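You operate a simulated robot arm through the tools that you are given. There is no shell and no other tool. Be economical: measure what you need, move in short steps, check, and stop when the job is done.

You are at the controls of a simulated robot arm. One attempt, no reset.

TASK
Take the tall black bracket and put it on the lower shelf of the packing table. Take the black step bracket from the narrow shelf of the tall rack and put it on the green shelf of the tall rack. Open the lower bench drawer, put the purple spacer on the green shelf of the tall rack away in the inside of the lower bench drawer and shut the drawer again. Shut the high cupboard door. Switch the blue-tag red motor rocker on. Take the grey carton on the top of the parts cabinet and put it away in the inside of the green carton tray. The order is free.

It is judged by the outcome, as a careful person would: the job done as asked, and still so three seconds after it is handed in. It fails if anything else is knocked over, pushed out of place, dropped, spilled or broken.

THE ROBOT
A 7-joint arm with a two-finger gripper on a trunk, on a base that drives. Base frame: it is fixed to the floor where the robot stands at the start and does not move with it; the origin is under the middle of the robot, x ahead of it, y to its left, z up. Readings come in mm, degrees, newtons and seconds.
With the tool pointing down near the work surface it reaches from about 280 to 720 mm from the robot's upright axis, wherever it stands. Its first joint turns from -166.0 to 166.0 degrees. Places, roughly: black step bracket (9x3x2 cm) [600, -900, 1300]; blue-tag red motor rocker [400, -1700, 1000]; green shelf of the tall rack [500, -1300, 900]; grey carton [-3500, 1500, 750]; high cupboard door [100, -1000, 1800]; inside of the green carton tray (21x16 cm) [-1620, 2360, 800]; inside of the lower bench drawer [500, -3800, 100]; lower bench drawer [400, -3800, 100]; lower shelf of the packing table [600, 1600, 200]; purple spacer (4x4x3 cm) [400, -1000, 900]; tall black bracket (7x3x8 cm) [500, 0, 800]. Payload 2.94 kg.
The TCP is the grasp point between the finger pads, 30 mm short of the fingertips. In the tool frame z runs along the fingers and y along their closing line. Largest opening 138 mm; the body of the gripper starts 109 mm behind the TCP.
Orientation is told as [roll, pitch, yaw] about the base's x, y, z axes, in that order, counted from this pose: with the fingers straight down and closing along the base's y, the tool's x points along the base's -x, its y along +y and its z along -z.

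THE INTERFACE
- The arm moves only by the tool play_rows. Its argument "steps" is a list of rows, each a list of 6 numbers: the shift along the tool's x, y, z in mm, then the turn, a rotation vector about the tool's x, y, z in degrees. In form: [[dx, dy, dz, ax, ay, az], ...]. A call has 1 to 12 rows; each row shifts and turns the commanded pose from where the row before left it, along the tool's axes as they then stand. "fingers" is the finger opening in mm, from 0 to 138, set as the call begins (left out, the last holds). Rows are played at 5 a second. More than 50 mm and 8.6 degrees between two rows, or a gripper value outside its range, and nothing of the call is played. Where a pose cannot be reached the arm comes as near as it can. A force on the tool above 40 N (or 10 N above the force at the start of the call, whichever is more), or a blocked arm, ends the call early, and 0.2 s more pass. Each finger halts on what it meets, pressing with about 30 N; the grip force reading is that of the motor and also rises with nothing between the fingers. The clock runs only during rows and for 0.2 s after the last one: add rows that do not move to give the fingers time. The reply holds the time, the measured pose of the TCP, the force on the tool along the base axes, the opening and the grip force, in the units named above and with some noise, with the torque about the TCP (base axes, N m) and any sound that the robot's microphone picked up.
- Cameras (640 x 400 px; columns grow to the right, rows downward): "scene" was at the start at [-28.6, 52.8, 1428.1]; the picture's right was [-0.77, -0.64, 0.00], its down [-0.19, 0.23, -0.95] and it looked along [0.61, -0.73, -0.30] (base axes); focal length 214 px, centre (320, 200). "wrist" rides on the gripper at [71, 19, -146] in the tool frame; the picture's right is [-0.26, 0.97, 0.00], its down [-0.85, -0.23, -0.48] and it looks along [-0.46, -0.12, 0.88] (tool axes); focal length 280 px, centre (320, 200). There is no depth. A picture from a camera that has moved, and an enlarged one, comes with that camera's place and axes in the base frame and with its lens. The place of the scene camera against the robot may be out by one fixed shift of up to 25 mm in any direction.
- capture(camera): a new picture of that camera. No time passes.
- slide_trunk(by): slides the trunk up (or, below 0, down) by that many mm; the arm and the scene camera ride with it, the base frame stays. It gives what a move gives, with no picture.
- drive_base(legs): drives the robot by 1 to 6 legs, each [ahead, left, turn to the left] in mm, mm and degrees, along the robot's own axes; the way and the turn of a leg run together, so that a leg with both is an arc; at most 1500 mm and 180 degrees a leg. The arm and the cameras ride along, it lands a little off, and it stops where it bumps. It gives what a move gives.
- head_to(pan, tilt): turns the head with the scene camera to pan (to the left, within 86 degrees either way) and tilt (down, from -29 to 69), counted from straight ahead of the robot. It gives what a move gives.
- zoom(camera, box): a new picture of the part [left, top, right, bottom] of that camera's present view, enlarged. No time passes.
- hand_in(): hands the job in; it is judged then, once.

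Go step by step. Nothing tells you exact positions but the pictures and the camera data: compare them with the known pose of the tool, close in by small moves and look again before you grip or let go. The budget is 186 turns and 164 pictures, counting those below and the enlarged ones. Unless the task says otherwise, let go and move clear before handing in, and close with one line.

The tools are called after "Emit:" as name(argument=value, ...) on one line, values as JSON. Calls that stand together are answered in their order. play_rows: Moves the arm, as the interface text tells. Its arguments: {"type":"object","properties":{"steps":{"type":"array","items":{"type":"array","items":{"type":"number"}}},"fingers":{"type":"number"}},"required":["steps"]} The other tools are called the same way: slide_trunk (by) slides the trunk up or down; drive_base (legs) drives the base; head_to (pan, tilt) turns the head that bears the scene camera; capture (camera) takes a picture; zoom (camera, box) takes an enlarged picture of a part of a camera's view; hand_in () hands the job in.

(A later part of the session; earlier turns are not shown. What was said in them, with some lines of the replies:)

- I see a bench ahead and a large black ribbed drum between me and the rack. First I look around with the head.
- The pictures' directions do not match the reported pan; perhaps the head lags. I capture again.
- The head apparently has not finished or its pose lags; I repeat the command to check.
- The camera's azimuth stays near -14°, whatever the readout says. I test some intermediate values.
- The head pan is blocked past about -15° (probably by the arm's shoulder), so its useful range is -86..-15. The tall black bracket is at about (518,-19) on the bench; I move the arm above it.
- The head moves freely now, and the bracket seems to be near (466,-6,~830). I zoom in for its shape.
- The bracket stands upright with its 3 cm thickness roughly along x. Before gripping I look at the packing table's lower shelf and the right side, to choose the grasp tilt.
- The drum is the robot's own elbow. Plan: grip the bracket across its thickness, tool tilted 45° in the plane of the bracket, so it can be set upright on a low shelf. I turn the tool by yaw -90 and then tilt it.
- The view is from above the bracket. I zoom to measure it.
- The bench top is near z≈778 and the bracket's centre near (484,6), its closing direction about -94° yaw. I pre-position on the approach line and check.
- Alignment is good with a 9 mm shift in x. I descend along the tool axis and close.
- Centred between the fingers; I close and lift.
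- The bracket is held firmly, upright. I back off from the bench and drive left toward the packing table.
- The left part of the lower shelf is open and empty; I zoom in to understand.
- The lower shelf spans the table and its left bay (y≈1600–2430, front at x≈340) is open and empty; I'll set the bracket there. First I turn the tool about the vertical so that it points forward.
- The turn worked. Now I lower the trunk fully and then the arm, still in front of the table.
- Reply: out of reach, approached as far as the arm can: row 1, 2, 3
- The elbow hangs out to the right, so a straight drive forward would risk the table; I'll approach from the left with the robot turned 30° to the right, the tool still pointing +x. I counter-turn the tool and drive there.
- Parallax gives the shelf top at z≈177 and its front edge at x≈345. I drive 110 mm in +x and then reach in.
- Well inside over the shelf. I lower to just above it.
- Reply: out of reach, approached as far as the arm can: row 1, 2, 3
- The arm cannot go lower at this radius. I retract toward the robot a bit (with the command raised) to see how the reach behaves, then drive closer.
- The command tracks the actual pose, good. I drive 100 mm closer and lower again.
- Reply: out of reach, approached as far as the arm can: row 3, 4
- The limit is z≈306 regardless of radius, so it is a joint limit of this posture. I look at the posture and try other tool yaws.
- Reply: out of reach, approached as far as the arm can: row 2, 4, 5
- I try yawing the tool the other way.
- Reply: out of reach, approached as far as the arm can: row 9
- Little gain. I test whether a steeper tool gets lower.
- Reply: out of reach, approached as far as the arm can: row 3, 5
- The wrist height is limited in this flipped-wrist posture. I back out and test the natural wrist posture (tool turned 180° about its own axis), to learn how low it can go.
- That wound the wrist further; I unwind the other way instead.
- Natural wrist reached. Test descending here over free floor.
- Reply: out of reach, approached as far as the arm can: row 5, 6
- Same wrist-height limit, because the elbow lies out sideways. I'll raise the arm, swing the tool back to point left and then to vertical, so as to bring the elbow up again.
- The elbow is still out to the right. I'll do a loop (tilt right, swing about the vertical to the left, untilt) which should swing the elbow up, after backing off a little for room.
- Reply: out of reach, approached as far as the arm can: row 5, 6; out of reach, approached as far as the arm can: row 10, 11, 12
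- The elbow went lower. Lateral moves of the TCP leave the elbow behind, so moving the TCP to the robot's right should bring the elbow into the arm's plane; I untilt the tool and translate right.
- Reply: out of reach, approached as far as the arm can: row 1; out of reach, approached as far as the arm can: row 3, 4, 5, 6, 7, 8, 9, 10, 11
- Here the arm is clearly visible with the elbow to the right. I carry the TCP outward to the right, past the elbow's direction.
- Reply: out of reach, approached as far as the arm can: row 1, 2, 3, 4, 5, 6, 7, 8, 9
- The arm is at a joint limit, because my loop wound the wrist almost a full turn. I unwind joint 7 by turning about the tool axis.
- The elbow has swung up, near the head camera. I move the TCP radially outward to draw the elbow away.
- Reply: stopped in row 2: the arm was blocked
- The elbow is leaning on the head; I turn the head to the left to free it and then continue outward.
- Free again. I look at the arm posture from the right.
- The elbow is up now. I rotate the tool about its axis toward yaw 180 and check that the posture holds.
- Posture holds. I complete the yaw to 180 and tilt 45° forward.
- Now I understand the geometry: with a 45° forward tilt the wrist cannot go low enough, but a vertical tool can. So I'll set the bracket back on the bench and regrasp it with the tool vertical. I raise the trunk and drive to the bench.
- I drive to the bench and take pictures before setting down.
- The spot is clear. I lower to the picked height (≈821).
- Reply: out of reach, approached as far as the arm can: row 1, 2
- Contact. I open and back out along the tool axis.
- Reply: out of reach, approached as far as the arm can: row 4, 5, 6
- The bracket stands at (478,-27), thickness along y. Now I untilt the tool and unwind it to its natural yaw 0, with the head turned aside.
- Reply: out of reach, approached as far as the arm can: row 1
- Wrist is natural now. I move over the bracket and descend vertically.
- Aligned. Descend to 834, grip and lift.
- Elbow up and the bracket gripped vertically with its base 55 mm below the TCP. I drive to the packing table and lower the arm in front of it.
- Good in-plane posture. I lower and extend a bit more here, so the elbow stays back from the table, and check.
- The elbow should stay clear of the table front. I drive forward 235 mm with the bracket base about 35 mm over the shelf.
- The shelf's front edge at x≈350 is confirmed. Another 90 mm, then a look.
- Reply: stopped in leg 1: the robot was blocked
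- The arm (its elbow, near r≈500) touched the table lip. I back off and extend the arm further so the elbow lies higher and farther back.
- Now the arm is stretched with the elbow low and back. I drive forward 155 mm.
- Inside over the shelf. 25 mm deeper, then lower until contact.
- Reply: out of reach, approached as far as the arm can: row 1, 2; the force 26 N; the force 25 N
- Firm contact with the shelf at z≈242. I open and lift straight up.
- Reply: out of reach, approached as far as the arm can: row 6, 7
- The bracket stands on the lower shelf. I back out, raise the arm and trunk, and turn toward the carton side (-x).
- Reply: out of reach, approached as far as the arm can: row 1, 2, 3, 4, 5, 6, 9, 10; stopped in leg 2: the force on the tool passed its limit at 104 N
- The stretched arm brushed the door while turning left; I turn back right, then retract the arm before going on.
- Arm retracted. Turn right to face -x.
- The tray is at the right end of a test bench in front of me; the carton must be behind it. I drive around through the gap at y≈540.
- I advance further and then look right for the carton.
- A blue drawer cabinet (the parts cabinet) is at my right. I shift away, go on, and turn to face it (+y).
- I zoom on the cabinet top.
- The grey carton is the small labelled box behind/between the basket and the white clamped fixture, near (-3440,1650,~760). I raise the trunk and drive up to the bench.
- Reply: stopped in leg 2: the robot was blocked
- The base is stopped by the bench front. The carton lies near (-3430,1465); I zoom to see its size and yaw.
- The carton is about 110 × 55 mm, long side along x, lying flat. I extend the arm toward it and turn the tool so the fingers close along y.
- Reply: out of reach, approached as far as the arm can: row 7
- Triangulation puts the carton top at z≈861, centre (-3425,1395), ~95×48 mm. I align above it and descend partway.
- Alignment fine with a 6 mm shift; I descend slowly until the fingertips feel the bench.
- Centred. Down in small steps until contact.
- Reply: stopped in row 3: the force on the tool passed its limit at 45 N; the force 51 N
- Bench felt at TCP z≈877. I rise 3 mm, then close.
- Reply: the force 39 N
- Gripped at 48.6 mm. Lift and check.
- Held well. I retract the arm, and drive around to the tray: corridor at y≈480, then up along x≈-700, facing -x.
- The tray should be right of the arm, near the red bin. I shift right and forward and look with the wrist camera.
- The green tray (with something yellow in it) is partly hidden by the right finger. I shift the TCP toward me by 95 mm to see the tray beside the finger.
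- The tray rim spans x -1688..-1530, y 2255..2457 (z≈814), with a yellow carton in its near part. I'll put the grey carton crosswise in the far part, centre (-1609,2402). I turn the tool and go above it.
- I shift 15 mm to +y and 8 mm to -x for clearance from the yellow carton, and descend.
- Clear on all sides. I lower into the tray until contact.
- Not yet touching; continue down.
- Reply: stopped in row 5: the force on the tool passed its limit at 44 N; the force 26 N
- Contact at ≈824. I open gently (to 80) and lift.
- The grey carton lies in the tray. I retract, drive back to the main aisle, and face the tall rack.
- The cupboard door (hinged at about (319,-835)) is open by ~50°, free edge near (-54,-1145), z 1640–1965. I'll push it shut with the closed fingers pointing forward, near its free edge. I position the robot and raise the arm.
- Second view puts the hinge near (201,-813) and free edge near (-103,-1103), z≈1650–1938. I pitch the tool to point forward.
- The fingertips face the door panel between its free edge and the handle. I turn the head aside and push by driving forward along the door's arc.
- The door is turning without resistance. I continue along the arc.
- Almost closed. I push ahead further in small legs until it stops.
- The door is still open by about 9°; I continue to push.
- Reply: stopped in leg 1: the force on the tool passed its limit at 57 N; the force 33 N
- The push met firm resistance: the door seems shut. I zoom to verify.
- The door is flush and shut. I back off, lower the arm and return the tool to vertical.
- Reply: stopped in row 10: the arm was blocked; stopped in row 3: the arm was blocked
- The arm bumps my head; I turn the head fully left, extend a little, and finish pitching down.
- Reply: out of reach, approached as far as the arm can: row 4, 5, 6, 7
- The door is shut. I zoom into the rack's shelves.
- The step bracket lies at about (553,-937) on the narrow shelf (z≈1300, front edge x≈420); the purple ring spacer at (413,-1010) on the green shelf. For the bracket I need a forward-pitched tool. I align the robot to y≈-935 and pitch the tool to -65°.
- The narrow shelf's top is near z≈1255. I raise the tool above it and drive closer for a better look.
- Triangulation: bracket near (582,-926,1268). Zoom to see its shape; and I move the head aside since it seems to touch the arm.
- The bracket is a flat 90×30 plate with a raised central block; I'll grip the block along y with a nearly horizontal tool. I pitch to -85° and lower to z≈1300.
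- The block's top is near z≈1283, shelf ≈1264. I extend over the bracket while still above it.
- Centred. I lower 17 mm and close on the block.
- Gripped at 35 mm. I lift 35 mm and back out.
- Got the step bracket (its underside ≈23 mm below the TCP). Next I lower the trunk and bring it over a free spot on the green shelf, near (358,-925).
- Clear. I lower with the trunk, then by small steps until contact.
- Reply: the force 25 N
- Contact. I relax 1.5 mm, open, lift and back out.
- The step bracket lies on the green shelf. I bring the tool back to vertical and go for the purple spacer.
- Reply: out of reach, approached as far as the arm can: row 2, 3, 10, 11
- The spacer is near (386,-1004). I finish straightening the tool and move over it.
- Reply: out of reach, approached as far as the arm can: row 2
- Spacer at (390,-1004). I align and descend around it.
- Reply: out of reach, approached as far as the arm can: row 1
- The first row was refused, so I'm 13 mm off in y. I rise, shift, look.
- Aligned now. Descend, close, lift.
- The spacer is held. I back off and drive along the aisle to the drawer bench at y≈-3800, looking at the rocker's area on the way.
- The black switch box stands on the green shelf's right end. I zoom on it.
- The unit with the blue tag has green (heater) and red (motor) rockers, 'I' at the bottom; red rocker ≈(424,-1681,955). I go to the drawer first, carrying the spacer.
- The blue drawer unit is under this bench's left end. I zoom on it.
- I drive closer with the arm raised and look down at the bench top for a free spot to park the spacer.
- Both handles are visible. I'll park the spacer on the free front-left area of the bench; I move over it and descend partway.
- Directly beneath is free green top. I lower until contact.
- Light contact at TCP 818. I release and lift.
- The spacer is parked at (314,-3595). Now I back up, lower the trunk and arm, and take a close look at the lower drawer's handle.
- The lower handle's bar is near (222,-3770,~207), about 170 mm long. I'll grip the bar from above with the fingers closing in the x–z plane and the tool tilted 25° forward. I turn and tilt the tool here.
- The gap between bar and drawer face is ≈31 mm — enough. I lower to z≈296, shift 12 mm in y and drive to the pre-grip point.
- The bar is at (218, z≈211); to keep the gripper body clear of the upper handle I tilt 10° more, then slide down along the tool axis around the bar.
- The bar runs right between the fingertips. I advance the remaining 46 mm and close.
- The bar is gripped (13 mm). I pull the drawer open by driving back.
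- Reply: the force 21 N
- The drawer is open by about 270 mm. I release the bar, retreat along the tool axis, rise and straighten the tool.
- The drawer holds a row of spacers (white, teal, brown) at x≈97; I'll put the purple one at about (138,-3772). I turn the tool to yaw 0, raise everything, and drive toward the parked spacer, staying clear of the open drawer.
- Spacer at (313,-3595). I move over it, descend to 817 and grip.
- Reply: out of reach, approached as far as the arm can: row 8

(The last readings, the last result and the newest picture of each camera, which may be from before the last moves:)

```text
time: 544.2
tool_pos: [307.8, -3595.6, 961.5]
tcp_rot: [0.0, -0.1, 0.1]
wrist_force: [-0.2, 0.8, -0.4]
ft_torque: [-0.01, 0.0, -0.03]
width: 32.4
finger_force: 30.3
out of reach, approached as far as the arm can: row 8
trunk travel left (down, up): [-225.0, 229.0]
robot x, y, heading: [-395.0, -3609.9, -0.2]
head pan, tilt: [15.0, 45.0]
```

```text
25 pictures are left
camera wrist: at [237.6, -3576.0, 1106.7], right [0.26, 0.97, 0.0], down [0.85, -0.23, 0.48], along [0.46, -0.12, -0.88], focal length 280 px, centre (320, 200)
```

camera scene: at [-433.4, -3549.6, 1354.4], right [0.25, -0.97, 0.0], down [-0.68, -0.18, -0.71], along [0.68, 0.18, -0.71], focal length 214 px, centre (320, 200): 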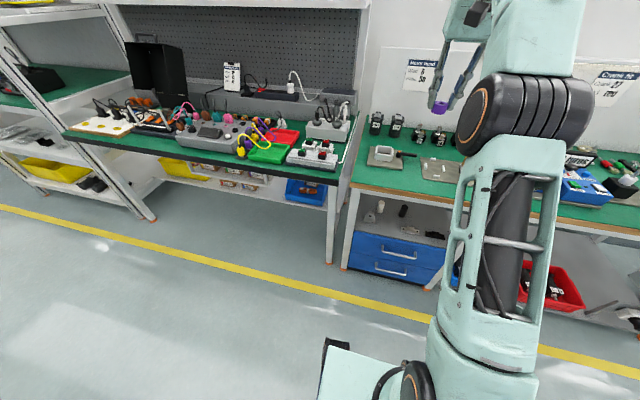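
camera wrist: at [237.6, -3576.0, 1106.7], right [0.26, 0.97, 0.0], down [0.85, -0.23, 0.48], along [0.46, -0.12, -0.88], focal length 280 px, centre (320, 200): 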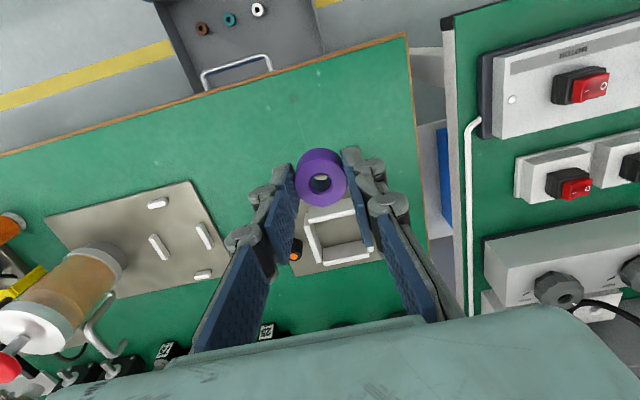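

Held. I back up, align with the drawer, retract, and lower the trunk and arm.

Emit:
drive_base(legs=[[-330, 0, 0], [0, -177, 0]])

Emit:
play_rows(steps=[[40, 0, 0, 0, 0, 0], [45, 0, 0, 0, 0, 0], [45, 0, 0, 0, 0, 0], [0, 0, 45, 0, 0, 0], [0, 0, 45, 0, 0, 0], [0, 0, 45, 0, 0, 0], [0, 0, 45, 0, 0, 0], [0, 0, 45, 0, 0, 0], [0, 0, 45, 0, 0, 0], [0, 0, 0, 0, 0, 0]])

Emit:
slide_trunk(by=-225)

Emit:
capture(camera="wrist")

```text
time: 548.1
tool_pos: [-19.7, -3771.2, 960.4]
tcp_rot: [0.0, -0.1, 0.2]
wrist_force: [0.4, 0.5, -0.9]
ft_torque: [-0.01, -0.02, -0.03]
width: 32.0
finger_force: 29.8
trunk travel left (down, up): [-225.0, 229.0]
robot x, y, heading: [-726.3, -3788.3, -0.1]
head pan, tilt: [15.0, 45.0]
```

```text
time: 550.3
tool_pos: [-151.4, -3770.8, 689.0]
tcp_rot: [0.1, -0.1, 0.2]
wrist_force: [-1.4, 0.6, -0.5]
ft_torque: [0.0, -0.01, 0.02]
width: 32.5
finger_force: 29.1
trunk travel left (down, up): [-225.0, 229.0]
robot x, y, heading: [-724.6, -3783.2, -0.0]
head pan, tilt: [15.0, 45.0]
```

```text
time: 552.7
tool_pos: [-152.3, -3769.1, 464.6]
tcp_rot: [0.1, -0.1, 0.2]
wrist_force: [-0.4, -1.2, 0.3]
ft_torque: [-0.02, 0.01, -0.01]
width: 32.2
finger_force: 29.6
trunk travel left (down, up): [0.0, 454.0]
robot x, y, heading: [-725.9, -3784.2, 0.1]
head pan, tilt: [15.0, 45.0]
```

```text
24 pictures are left
camera wrist: at [-222.2, -3751.4, 609.8], right [0.26, 0.97, 0.0], down [0.85, -0.23, 0.48], along [0.46, -0.12, -0.88], focal length 280 px, centre (320, 200)
```

wrist: 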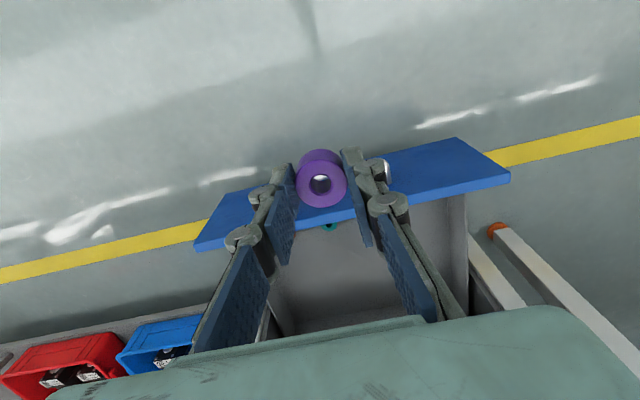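

Drawer front top z≈278. I drive ahead at this height so the spacer is over the drawer interior, and look.

Emit:
drive_base(legs=[[288, 0, 0]])

Emit:
capture(camera="wrist")

```text
time: 554.7
tool_pos: [135.8, -3769.6, 464.2]
tcp_rot: [0.0, -0.1, 0.2]
wrist_force: [0.3, 0.6, -0.2]
ft_torque: [0.01, -0.02, -0.02]
width: 32.0
finger_force: 29.8
trunk travel left (down, up): [0.0, 454.0]
robot x, y, heading: [-436.0, -3786.6, -0.2]
head pan, tilt: [15.0, 45.0]
```

```text
23 pictures are left
camera wrist: at [65.5, -3751.5, 609.8], right [0.26, 0.97, 0.0], down [0.85, -0.23, 0.48], along [0.46, -0.12, -0.88], focal length 280 px, centre (320, 200)
```

wrist: 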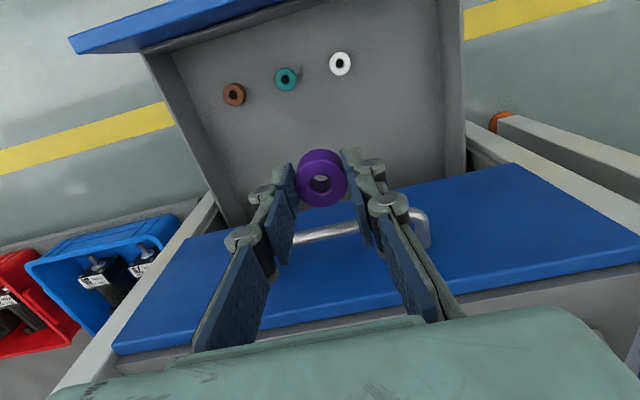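

The landing spot between/behind the white and teal spacers is clear. I lower into the drawer.

Emit:
play_rows(steps=[[-3, 0, 45, 0, 0, 0], [0, 0, 45, 0, 0, 0], [0, 0, 45, 0, 0, 0], [0, 0, 45, 0, 0, 0], [0, 0, 45, 0, 0, 0], [0, 0, 40, 0, 0, 0], [0, 0, 0, 0, 0, 0]])

Emit:
capture(camera="wrist")

```text
time: 556.3
tool_pos: [141.6, -3767.7, 199.2]
tcp_rot: [0.0, -0.1, 0.2]
wrist_force: [0.5, 0.0, 0.0]
ft_torque: [0.0, -0.03, -0.03]
width: 31.9
finger_force: 30.0
trunk travel left (down, up): [0.0, 454.0]
robot x, y, heading: [-438.2, -3787.5, 0.2]
head pan, tilt: [15.0, 45.0]
```

```text
22 pictures are left
camera wrist: at [70.3, -3751.1, 344.3], right [0.26, 0.97, 0.0], down [0.85, -0.23, 0.48], along [0.46, -0.12, -0.88], focal length 280 px, centre (320, 200)
```

wrist: 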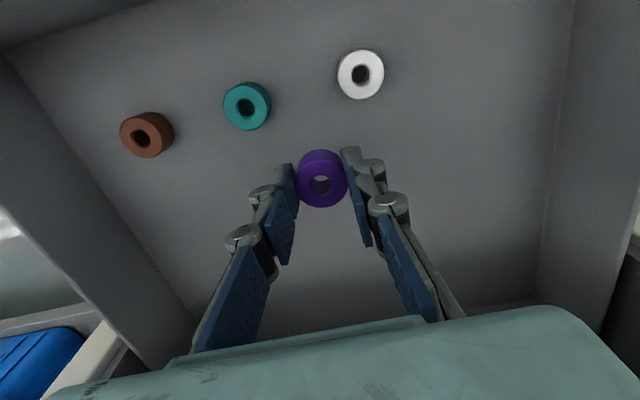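

Emit:
play_rows(steps=[[0, 0, 20, 0, 0, 0], [0, 0, 15, 0, 0, 0], [0, 0, 8, 0, 0, 0], [0, 0, 5, 0, 0, 0], [0, 0, 5, 0, 0, 0], [0, 0, 5, 0, 0, 0], [0, 0, 5, 0, 0, 0], [0, 0, 5, 0, 0, 0], [0, 0, 0, 0, 0, 0]])

```text
time: 558.3
tool_pos: [144.1, -3769.4, 133.7]
tcp_rot: [-0.1, -0.6, 0.2]
wrist_force: [1.3, -1.1, 27.7]
ft_torque: [-0.02, -0.13, 0.05]
width: 32.5
finger_force: 30.6
trunk travel left (down, up): [0.0, 454.0]
robot x, y, heading: [-439.4, -3790.3, -0.2]
head pan, tilt: [15.0, 45.0]
```

Contact with the drawer floor. I release and rise straight up, then look.

Emit:
play_rows(steps=[[0, 0, -2, 0, 0, 0], [0, 0, 0, 0, 0, 0], [0, 0, 0, 0, 0, 0], [0, 0, -15, 0, 0, 0], [0, 0, -40, 0, 0, 0], [0, 0, -45, 0, 0, 0], [0, 0, -45, 0, 0, 0], [0, 0, -45, 0, 0, 0], [0, 0, -45, 0, 0, 0], [0, 0, -45, 0, 0, 0], [0, 0, -40, 0, 0, 0], [0, 0, 0, 0, 0, 0]], fingers=56)

Emit:
capture(camera="wrist")

```text
time: 560.9
tool_pos: [138.4, -3770.9, 452.0]
tcp_rot: [0.0, -0.1, 0.2]
wrist_force: [0.9, 0.3, 0.1]
ft_torque: [0.01, -0.02, 0.0]
width: 56.0
finger_force: 0.1
trunk travel left (down, up): [0.0, 454.0]
robot x, y, heading: [-437.3, -3787.4, 0.1]
head pan, tilt: [15.0, 45.0]
```

```text
21 pictures are left
camera wrist: at [68.3, -3752.2, 598.5], right [0.26, 0.97, 0.0], down [0.85, -0.23, 0.48], along [0.46, -0.12, -0.88], focal length 280 px, centre (320, 200)
```

wrist: 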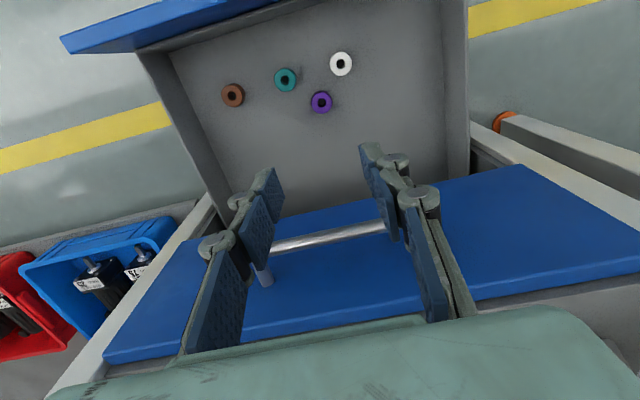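

The purple spacer is in the drawer. I back off, pitch the closed fingers forward (−40°), and lower to z≈275 to push the drawer front above its handle.

Emit:
drive_base(legs=[[-290, 0, 0]])

Emit:
play_rows(steps=[[0, 0, 0, 0, -8, 0], [0, 0, 0, 0, -8, 0], [0, 0, 0, 0, -8, 0], [0, 0, 0, 0, -8, 0], [0, 0, 0, 0, -8, 0], [28.4, 0, 33.9, 0, 0, 0], [28.4, 0, 33.9, 0, 0, 0], [28.4, 0, 33.9, 0, 0, 0], [28.4, 0, 33.9, 0, 0, 0], [0, 0, 0, 0, 0, 0]], fingers=0)

Emit:
capture(camera="wrist")

```text
time: 562.9
tool_pos: [-152.0, -3770.9, 451.6]
tcp_rot: [-0.1, -0.1, 0.1]
wrist_force: [0.6, -0.9, -0.2]
ft_torque: [-0.01, -0.04, 0.0]
width: 56.3
finger_force: 0.1
trunk travel left (down, up): [0.0, 454.0]
robot x, y, heading: [-731.0, -3787.5, -0.1]
head pan, tilt: [15.0, 45.0]
```

```text
time: 565.1
tool_pos: [-151.3, -3772.2, 275.7]
tcp_rot: [0.0, -40.0, 0.2]
wrist_force: [0.0, 0.8, 0.2]
ft_torque: [-0.02, 0.02, -0.04]
width: 0.0
finger_force: 28.3
trunk travel left (down, up): [0.0, 454.0]
robot x, y, heading: [-728.6, -3785.1, 0.2]
head pan, tilt: [15.0, 45.0]
```

```text
20 pictures are left
camera wrist: at [-299.2, -3753.3, 341.8], right [0.2, 0.97, 0.17], down [0.34, -0.23, 0.91], along [0.92, -0.12, -0.38], focal length 280 px, centre (320, 200)
```

wrist: 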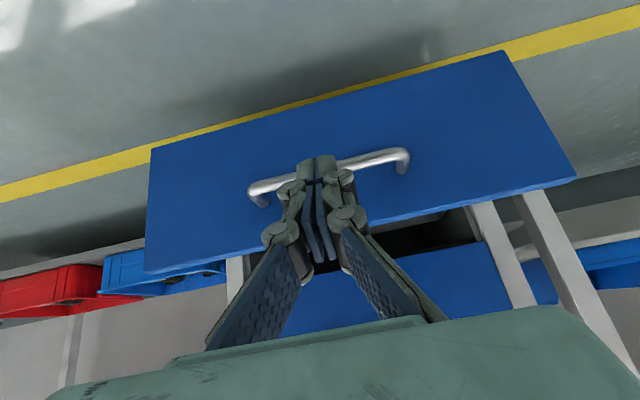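

I lower 12 mm more and push the drawer shut by driving forward.

Emit:
play_rows(steps=[[7.7, 0, 9.2, 0, 0, 0], [0, 0, 0, 0, 0, 0]])

Emit:
drive_base(legs=[[350, 0, 0]])

Emit:
drive_base(legs=[[60, 0, 0]])

Emit:
capture(camera="wrist")

```text
time: 565.7
tool_pos: [-151.8, -3771.1, 262.8]
tcp_rot: [0.0, -40.1, 0.2]
wrist_force: [-0.1, -1.1, 0.0]
ft_torque: [0.0, 0.04, 0.01]
width: 0.1
finger_force: 28.3
trunk travel left (down, up): [0.0, 454.0]
robot x, y, heading: [-731.8, -3792.0, -0.2]
head pan, tilt: [15.0, 45.0]
```

```text
time: 568.0
tool_pos: [198.6, -3772.3, 264.4]
tcp_rot: [0.0, -40.2, 0.1]
wrist_force: [-0.4, -0.4, -0.3]
ft_torque: [0.0, -0.02, 0.02]
width: 0.0
finger_force: 28.1
trunk travel left (down, up): [0.0, 454.0]
robot x, y, heading: [-381.8, -3787.4, -0.2]
head pan, tilt: [15.0, 45.0]
```

```text
time: 568.9
tool_pos: [229.9, -3772.3, 258.0]
tcp_rot: [0.1, -38.7, 0.3]
wrist_force: [-0.5, 0.3, -0.7]
ft_torque: [-0.01, 0.02, 0.02]
width: 0.0
finger_force: 28.3
trunk travel left (down, up): [0.0, 454.0]
robot x, y, heading: [-338.6, -3786.1, 0.1]
head pan, tilt: [15.0, 45.0]
stopped in leg 1: the force on the tool passed its limit at 67 N (the readings are from after the stop); the commanded pose is now the measured one
```

```text
19 pictures are left
camera wrist: at [83.2, -3753.7, 328.1], right [0.2, 0.97, 0.16], down [0.36, -0.23, 0.9], along [0.91, -0.12, -0.4], focal length 280 px, centre (320, 200)
```

wrist: 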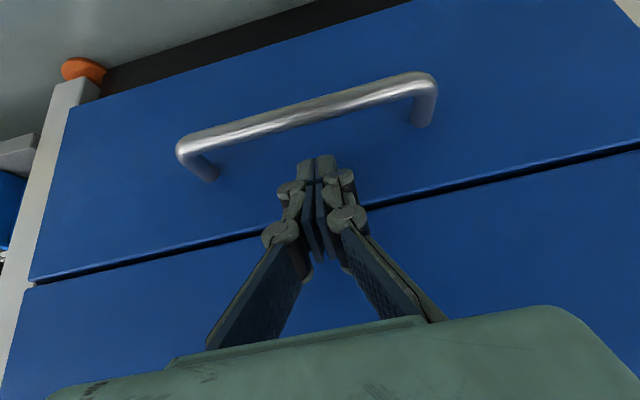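

The drawer is shut flush, with a firm stop. I back off, raise and pitch the tool forward, and drive to the blue-tagged unit at y≈-1681.

Emit:
drive_base(legs=[[-400, 0, 0]])

Emit:
play_rows(steps=[[-28.3, 0, -35, 0, 0, 0], [-28.3, 0, -35, 0, 0, 0], [-28.3, 0, -35, 0, 0, 0], [-28.3, 0, -35, 0, 0, 0], [-28.3, 0, -35, 0, 0, 0], [-28.3, 0, -35, 0, 0, 0], [-28.3, 0, -35, 0, 0, 0], [-28.3, 0, -35, 0, 0, 0], [-28.3, 0, -35, 0, 0, 0], [0, 0, 0, 0, 0, 0]])

Emit:
slide_trunk(by=180)

Emit:
head_to(pan=70, tilt=30)

Emit:
drive_base(legs=[[0, 1400, 0], [0, 695, 0]])

Emit:
play_rows(steps=[[0, 0, 0, 0, -8.5, 0], [0, 0, 0, 0, -8.5, 0], [0, 0, 0, 0, -8.5, 0], [0, 0, 0, 0, -8.5, 0], [0, 0, 0, 0, -8.5, 0], [0, 0, 0, 0, -8.5, 0], [0, 0, 0, 0, 0, 0]])

Emit:
capture(camera="wrist")

```text
time: 571.4
tool_pos: [-170.0, -3772.5, 258.0]
tcp_rot: [0.0, -38.8, 0.2]
wrist_force: [-0.2, -0.6, 0.4]
ft_torque: [0.06, 0.01, 0.0]
width: 0.0
finger_force: 28.4
trunk travel left (down, up): [0.0, 454.0]
robot x, y, heading: [-738.1, -3787.6, -0.1]
head pan, tilt: [15.0, 45.0]
```

```text
time: 573.6
tool_pos: [-167.5, -3771.5, 664.3]
tcp_rot: [0.0, -38.9, 0.2]
wrist_force: [-0.1, 0.0, -0.7]
ft_torque: [0.0, 0.01, -0.03]
width: 0.0
finger_force: 28.3
trunk travel left (down, up): [0.0, 454.0]
robot x, y, heading: [-737.8, -3783.8, 0.3]
head pan, tilt: [15.0, 45.0]
```

```text
time: 575.6
tool_pos: [-168.4, -3772.9, 843.4]
tcp_rot: [0.1, -38.8, 0.2]
wrist_force: [-0.5, -0.8, 0.7]
ft_torque: [0.0, 0.02, 0.03]
width: 0.0
finger_force: 28.4
trunk travel left (down, up): [-180.0, 274.0]
robot x, y, heading: [-738.3, -3786.8, 0.2]
head pan, tilt: [15.0, 45.0]
```

```text
time: 576.9
tool_pos: [-167.8, -3773.4, 841.6]
tcp_rot: [0.0, -38.8, 0.2]
wrist_force: [-0.2, -0.6, -0.3]
ft_torque: [0.01, -0.01, -0.02]
width: 0.2
finger_force: 27.8
trunk travel left (down, up): [-180.0, 274.0]
robot x, y, heading: [-735.6, -3782.9, -0.0]
head pan, tilt: [70.0, 30.0]
```

```text
time: 595.5
tool_pos: [-145.4, -1681.3, 842.9]
tcp_rot: [0.1, -38.8, -0.8]
wrist_force: [0.2, 0.8, 0.2]
ft_torque: [0.02, -0.02, 0.01]
width: 0.0
finger_force: 28.3
trunk travel left (down, up): [-180.0, 274.0]
robot x, y, heading: [-715.6, -1687.2, -0.8]
head pan, tilt: [70.0, 30.0]
```

```text
time: 597.1
tool_pos: [-145.0, -1681.0, 843.3]
tcp_rot: [4.3, -89.8, -5.0]
wrist_force: [0.1, 0.1, -0.4]
ft_torque: [0.0, -0.04, 0.0]
width: 0.3
finger_force: 28.6
trunk travel left (down, up): [-180.0, 274.0]
robot x, y, heading: [-716.3, -1686.7, -1.0]
head pan, tilt: [70.0, 30.0]
```

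```text
18 pictures are left
camera wrist: at [-290.8, -1660.4, 773.3], right [0.01, 0.96, 0.26], down [-0.48, -0.23, 0.85], along [0.88, -0.14, 0.46], focal length 280 px, centre (320, 200)
```

wrist: 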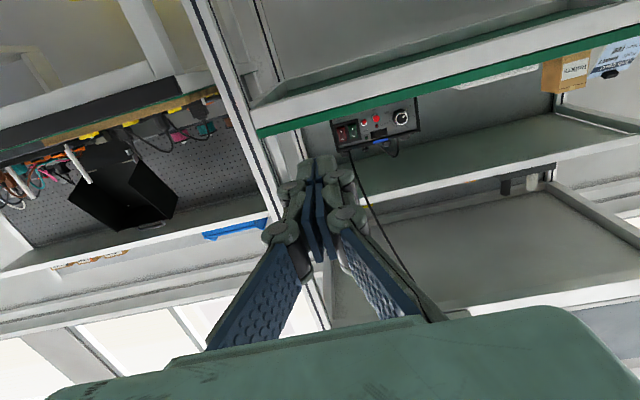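

The unit with the rockers is in view. I raise the trunk to the rocker's height and drive closer.

Emit:
slide_trunk(by=120)

Emit:
drive_base(legs=[[330, 0, 1]])

Emit:
capture(camera="wrist")

Emit:
zoom(camera="wrist", box=[280, 80, 440, 180])

```text
time: 598.6
tool_pos: [-144.9, -1680.6, 962.3]
tcp_rot: [0.4, -89.7, -1.0]
wrist_force: [-0.8, 0.0, 0.2]
ft_torque: [0.0, -0.03, -0.01]
width: 0.0
finger_force: 28.5
trunk travel left (down, up): [-300.0, 154.0]
robot x, y, heading: [-712.8, -1687.3, -1.2]
head pan, tilt: [70.0, 30.0]
```

```text
time: 600.8
tool_pos: [182.6, -1671.7, 963.3]
tcp_rot: [1.0, -89.9, -0.4]
wrist_force: [-0.1, 0.4, -0.4]
ft_torque: [0.01, 0.0, -0.02]
width: 0.2
finger_force: 28.0
trunk travel left (down, up): [-300.0, 154.0]
robot x, y, heading: [-385.2, -1689.2, 0.4]
head pan, tilt: [70.0, 30.0]
```

```text
17 pictures are left
camera wrist: at [37.5, -1653.0, 893.5], right [-0.01, 0.96, 0.26], down [-0.47, -0.23, 0.85], along [0.88, -0.12, 0.46], focal length 280 px, centre (320, 200)
```

wrist: 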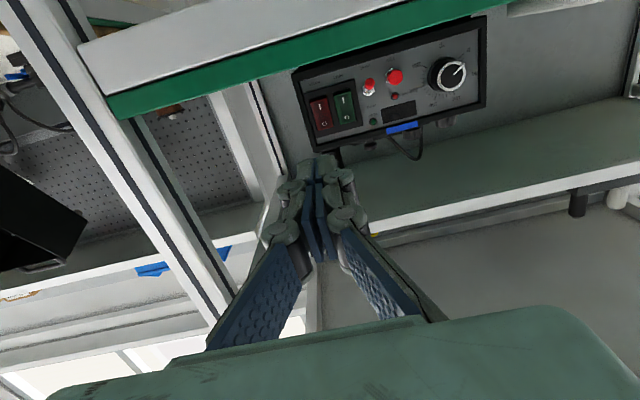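

```text
4.00 times, centred on (360, 130) of wrist
camera zoom: at [37.5, -1653.0, 893.5], right [-0.01, 0.96, 0.26], down [-0.47, -0.23, 0.85], along [0.88, -0.12, 0.46], focal length 1122 px, centre (160, 480)
```

zoom: 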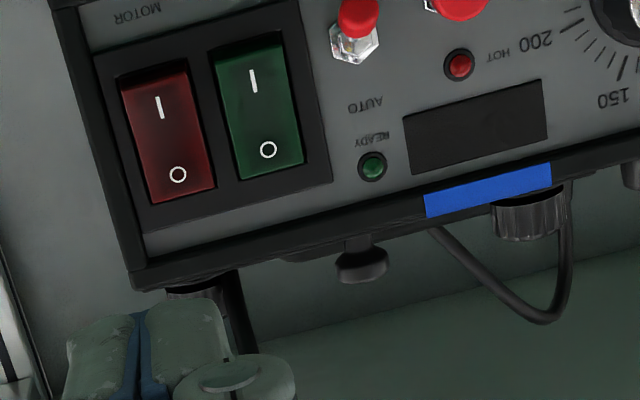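

The red MOTOR rocker's 'I' (at its lower end) is near (409,-1669,956). I pitch to -80° so the upper tip edge leads, set the height, and drive near.

Emit:
play_rows(steps=[[0, 2, 0, 0, 8, 0], [0, 0, 0, 0, 2, 0], [12.8, 0, 2.3, 0, 0, 0], [0, 0, 0, 0, 0, 0]])

Emit:
drive_base(legs=[[135, 0, 0]])

Emit:
capture(camera="wrist")

```text
time: 601.8
tool_pos: [183.7, -1668.5, 950.5]
tcp_rot: [0.0, -79.8, 0.5]
wrist_force: [0.2, -0.1, 0.5]
ft_torque: [0.0, 0.02, 0.0]
width: 0.0
finger_force: 28.5
trunk travel left (down, up): [-300.0, 154.0]
robot x, y, heading: [-386.9, -1690.5, 0.2]
head pan, tilt: [70.0, 30.0]
```

```text
time: 603.1
tool_pos: [316.6, -1667.4, 950.2]
tcp_rot: [0.0, -79.8, 0.5]
wrist_force: [-0.1, 0.0, -0.5]
ft_torque: [-0.03, 0.01, -0.03]
width: 0.2
finger_force: 27.9
trunk travel left (down, up): [-300.0, 154.0]
robot x, y, heading: [-254.9, -1686.2, -0.1]
head pan, tilt: [70.0, 30.0]
```

```text
15 pictures are left
camera wrist: at [161.4, -1650.5, 907.1], right [0.04, 0.97, 0.26], down [-0.32, -0.23, 0.92], along [0.95, -0.12, 0.3], focal length 280 px, centre (320, 200)
```

wrist: 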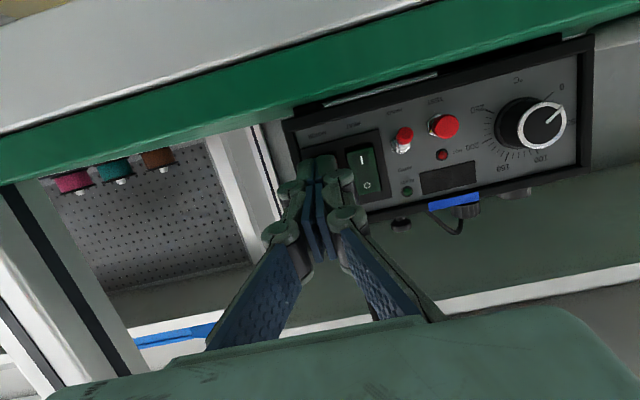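

Panel at x≈411. I push forward gently with the arm, stopping at contact.

Emit:
play_rows(steps=[[-2.1, -1.5, 11.8, 0, 0, 0], [-2.1, 0, 11.8, 0, 0, 0], [-2.1, 0, 11.8, 0, 0, 0], [-1.7, 0, 9.8, 0, 0, 0], [-0.5, 0, 3, 0, 0, 0], [-0.5, 0, 3, 0, 0, 0], [-0.5, 0, 3, 0, 0, 0], [-0.5, 0, 3, 0, 0, 0], [-0.5, 0, 3, 0, 0, 0], [-0.5, 0, 3, 0, 0, 0], [0, 0, 0, 0, 0, 0]])

```text
time: 603.6
tool_pos: [326.8, -1668.7, 950.7]
tcp_rot: [0.1, -79.6, 0.4]
wrist_force: [-25.7, 0.0, 14.0]
ft_torque: [0.05, -0.54, 0.01]
width: 5.9
finger_force: 28.4
trunk travel left (down, up): [-300.0, 154.0]
robot x, y, heading: [-252.0, -1685.0, 0.2]
head pan, tilt: [70.0, 30.0]
stopped in row 2: the force on the tool passed its limit at 52 N (the readings are from after the stop); the commanded pose is now the measured one
```

Contact came earlier than expected (panel face ≈ x 360), so the 'I' end is lower, z≈948. I back off, lower 9 mm and push again.

Emit:
play_rows(steps=[[2.6, 0, -14.8, 0, 0, 0], [8.9, 0, 1.6, 0, 0, 0], [-1.7, 0, 9.8, 0, 0, 0], [-0.5, 0, 3, 0, 0, 0], [-0.4, 0, 2, 0, 0, 0], [-0.4, 0, 2, 0, 0, 0], [-0.4, 0, 2, 0, 0, 0], [0, 0, 0, 0, 0, 0]])

Emit:
play_rows(steps=[[7, 0, -39.4, 0, 0, 0], [7, 0, -39.4, 0, 0, 0], [0, 0, 0, 0, 0, 0]])

Emit:
zoom(camera="wrist", box=[240, 80, 480, 230])

```text
time: 605.2
tool_pos: [328.2, -1670.4, 936.5]
tcp_rot: [0.1, -78.7, 0.5]
wrist_force: [-17.1, 0.3, 5.7]
ft_torque: [-0.03, -0.25, -0.04]
width: 6.0
finger_force: 28.0
trunk travel left (down, up): [-300.0, 154.0]
robot x, y, heading: [-255.1, -1688.1, 0.6]
head pan, tilt: [70.0, 30.0]
heard: click
stopped in row 7: the force on the tool passed its limit at 42 N (the readings are from after the stop); the commanded pose is now the measured one
```

```text
time: 606.0
tool_pos: [289.9, -1666.8, 919.5]
tcp_rot: [0.1, -78.7, 0.5]
wrist_force: [0.8, -0.6, 1.4]
ft_torque: [-0.02, 0.02, -0.02]
width: 0.0
finger_force: 28.1
out of reach, approached as far as the arm can: row 1, 2
trunk travel left (down, up): [-300.0, 154.0]
robot x, y, heading: [-258.3, -1685.1, 0.3]
head pan, tilt: [70.0, 30.0]
```

```text
2.67 times, centred on (360, 155) of wrist
camera zoom: at [133.0, -1649.8, 878.4], right [0.04, 0.97, 0.26], down [-0.3, -0.23, 0.93], along [0.95, -0.11, 0.28], focal length 748 px, centre (213, 320)
```

zoom: 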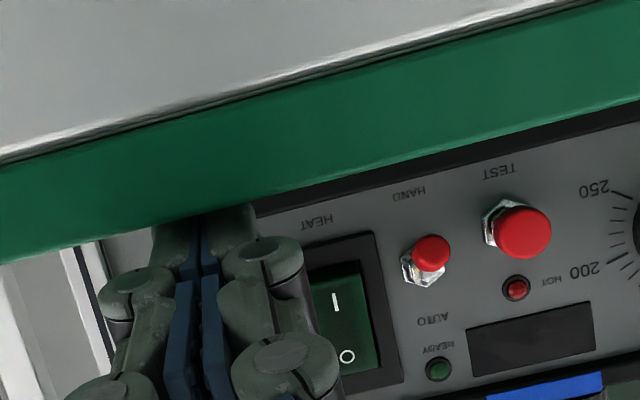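

A click was heard. I back away and check the red rocker's state.

Emit:
drive_base(legs=[[-220, 0, 0]])

Emit:
zoom(camera="wrist", box=[270, 80, 450, 180])

```text
time: 607.7
tool_pos: [68.6, -1669.5, 918.7]
tcp_rot: [0.1, -78.7, 0.5]
wrist_force: [0.5, 0.6, -0.5]
ft_torque: [0.01, -0.04, 0.01]
width: 0.1
finger_force: 28.3
trunk travel left (down, up): [-300.0, 154.0]
robot x, y, heading: [-472.9, -1686.8, 0.7]
head pan, tilt: [70.0, 30.0]
```

```text
3.56 times, centred on (360, 130) of wrist
camera zoom: at [-87.1, -1651.6, 878.5], right [0.04, 0.97, 0.26], down [-0.3, -0.23, 0.93], along [0.95, -0.12, 0.28], focal length 997 px, centre (178, 449)
```

zoom: 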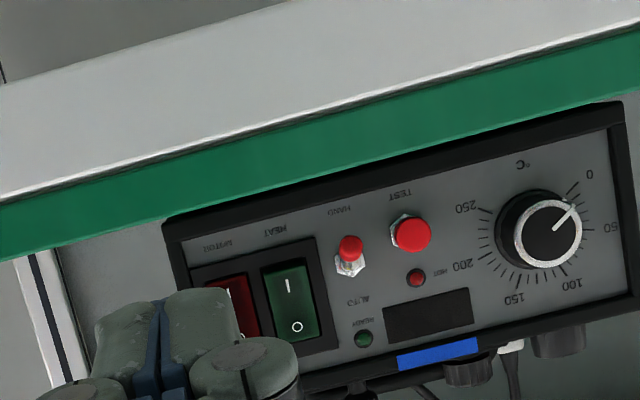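

The fingers still hide it; I check with the scene camera.

Emit:
head_to(pan=0, tilt=32)

Emit:
capture(camera="scene")

```text
time: 609.1
tool_pos: [70.4, -1669.1, 917.3]
tcp_rot: [0.1, -78.7, 0.5]
wrist_force: [1.0, 1.2, 0.9]
ft_torque: [0.0, 0.01, -0.02]
width: 0.0
finger_force: 28.0
trunk travel left (down, up): [-300.0, 154.0]
robot x, y, heading: [-472.0, -1689.1, 0.4]
head pan, tilt: [0.0, 32.0]
```

```text
12 pictures are left
camera scene: at [-472.8, -1564.2, 1480.2], right [0.01, -1.0, 0.0], down [-0.53, 0.0, -0.85], along [0.85, 0.0, -0.53], focal length 214 px, centre (320, 200)
```

scene: 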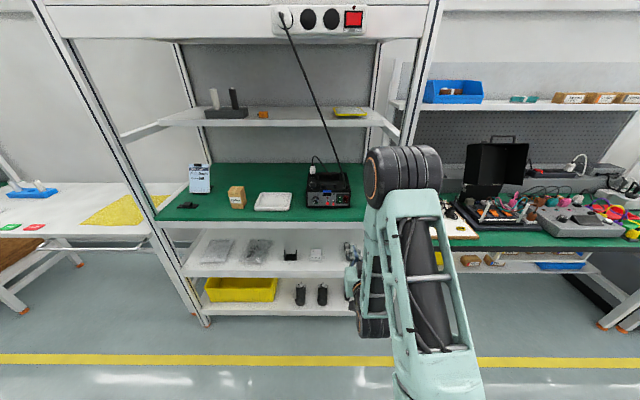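

Emit:
zoom(camera="scene", box=[298, 168, 358, 213])

```text
8.89 times, centred on (328, 190) of scene
camera zoom: at [-472.8, -1564.2, 1480.2], right [0.01, -1.0, 0.0], down [-0.53, 0.0, -0.85], along [0.85, 0.0, -0.53], focal length 1906 px, centre (249, 284)
```

zoom: 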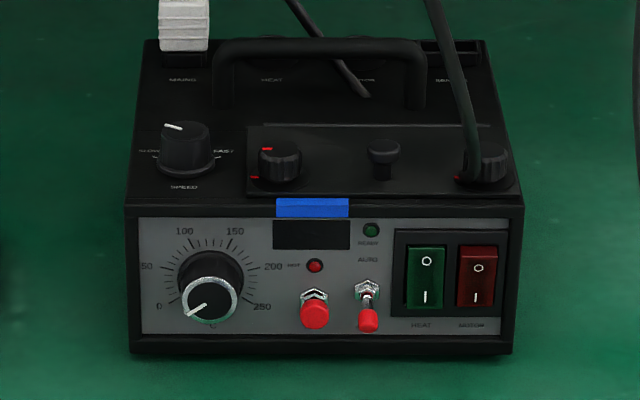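

The red rocker now stands differently from the green one: its 'O' end is out and its 'I' end is in, which fits the click I heard. The unit hasn't moved, and the step bracket is on the green shelf. All six parts are done and the arm is clear, so I hand in.

Emit:
hand_in()

```text
The job is handed in.
```

All six parts of the job are done and handed in: tall bracket on the lower shelf, step bracket on the green shelf, purple spacer shut in the lower drawer, cupboard door shut, red motor rocker switched on, and grey carton in the green tray. Along the way the stretched arm bumped the blue room door and its elbow bumped the packing table edge; I saw nothing moved or damaged, though I only looked in passing.
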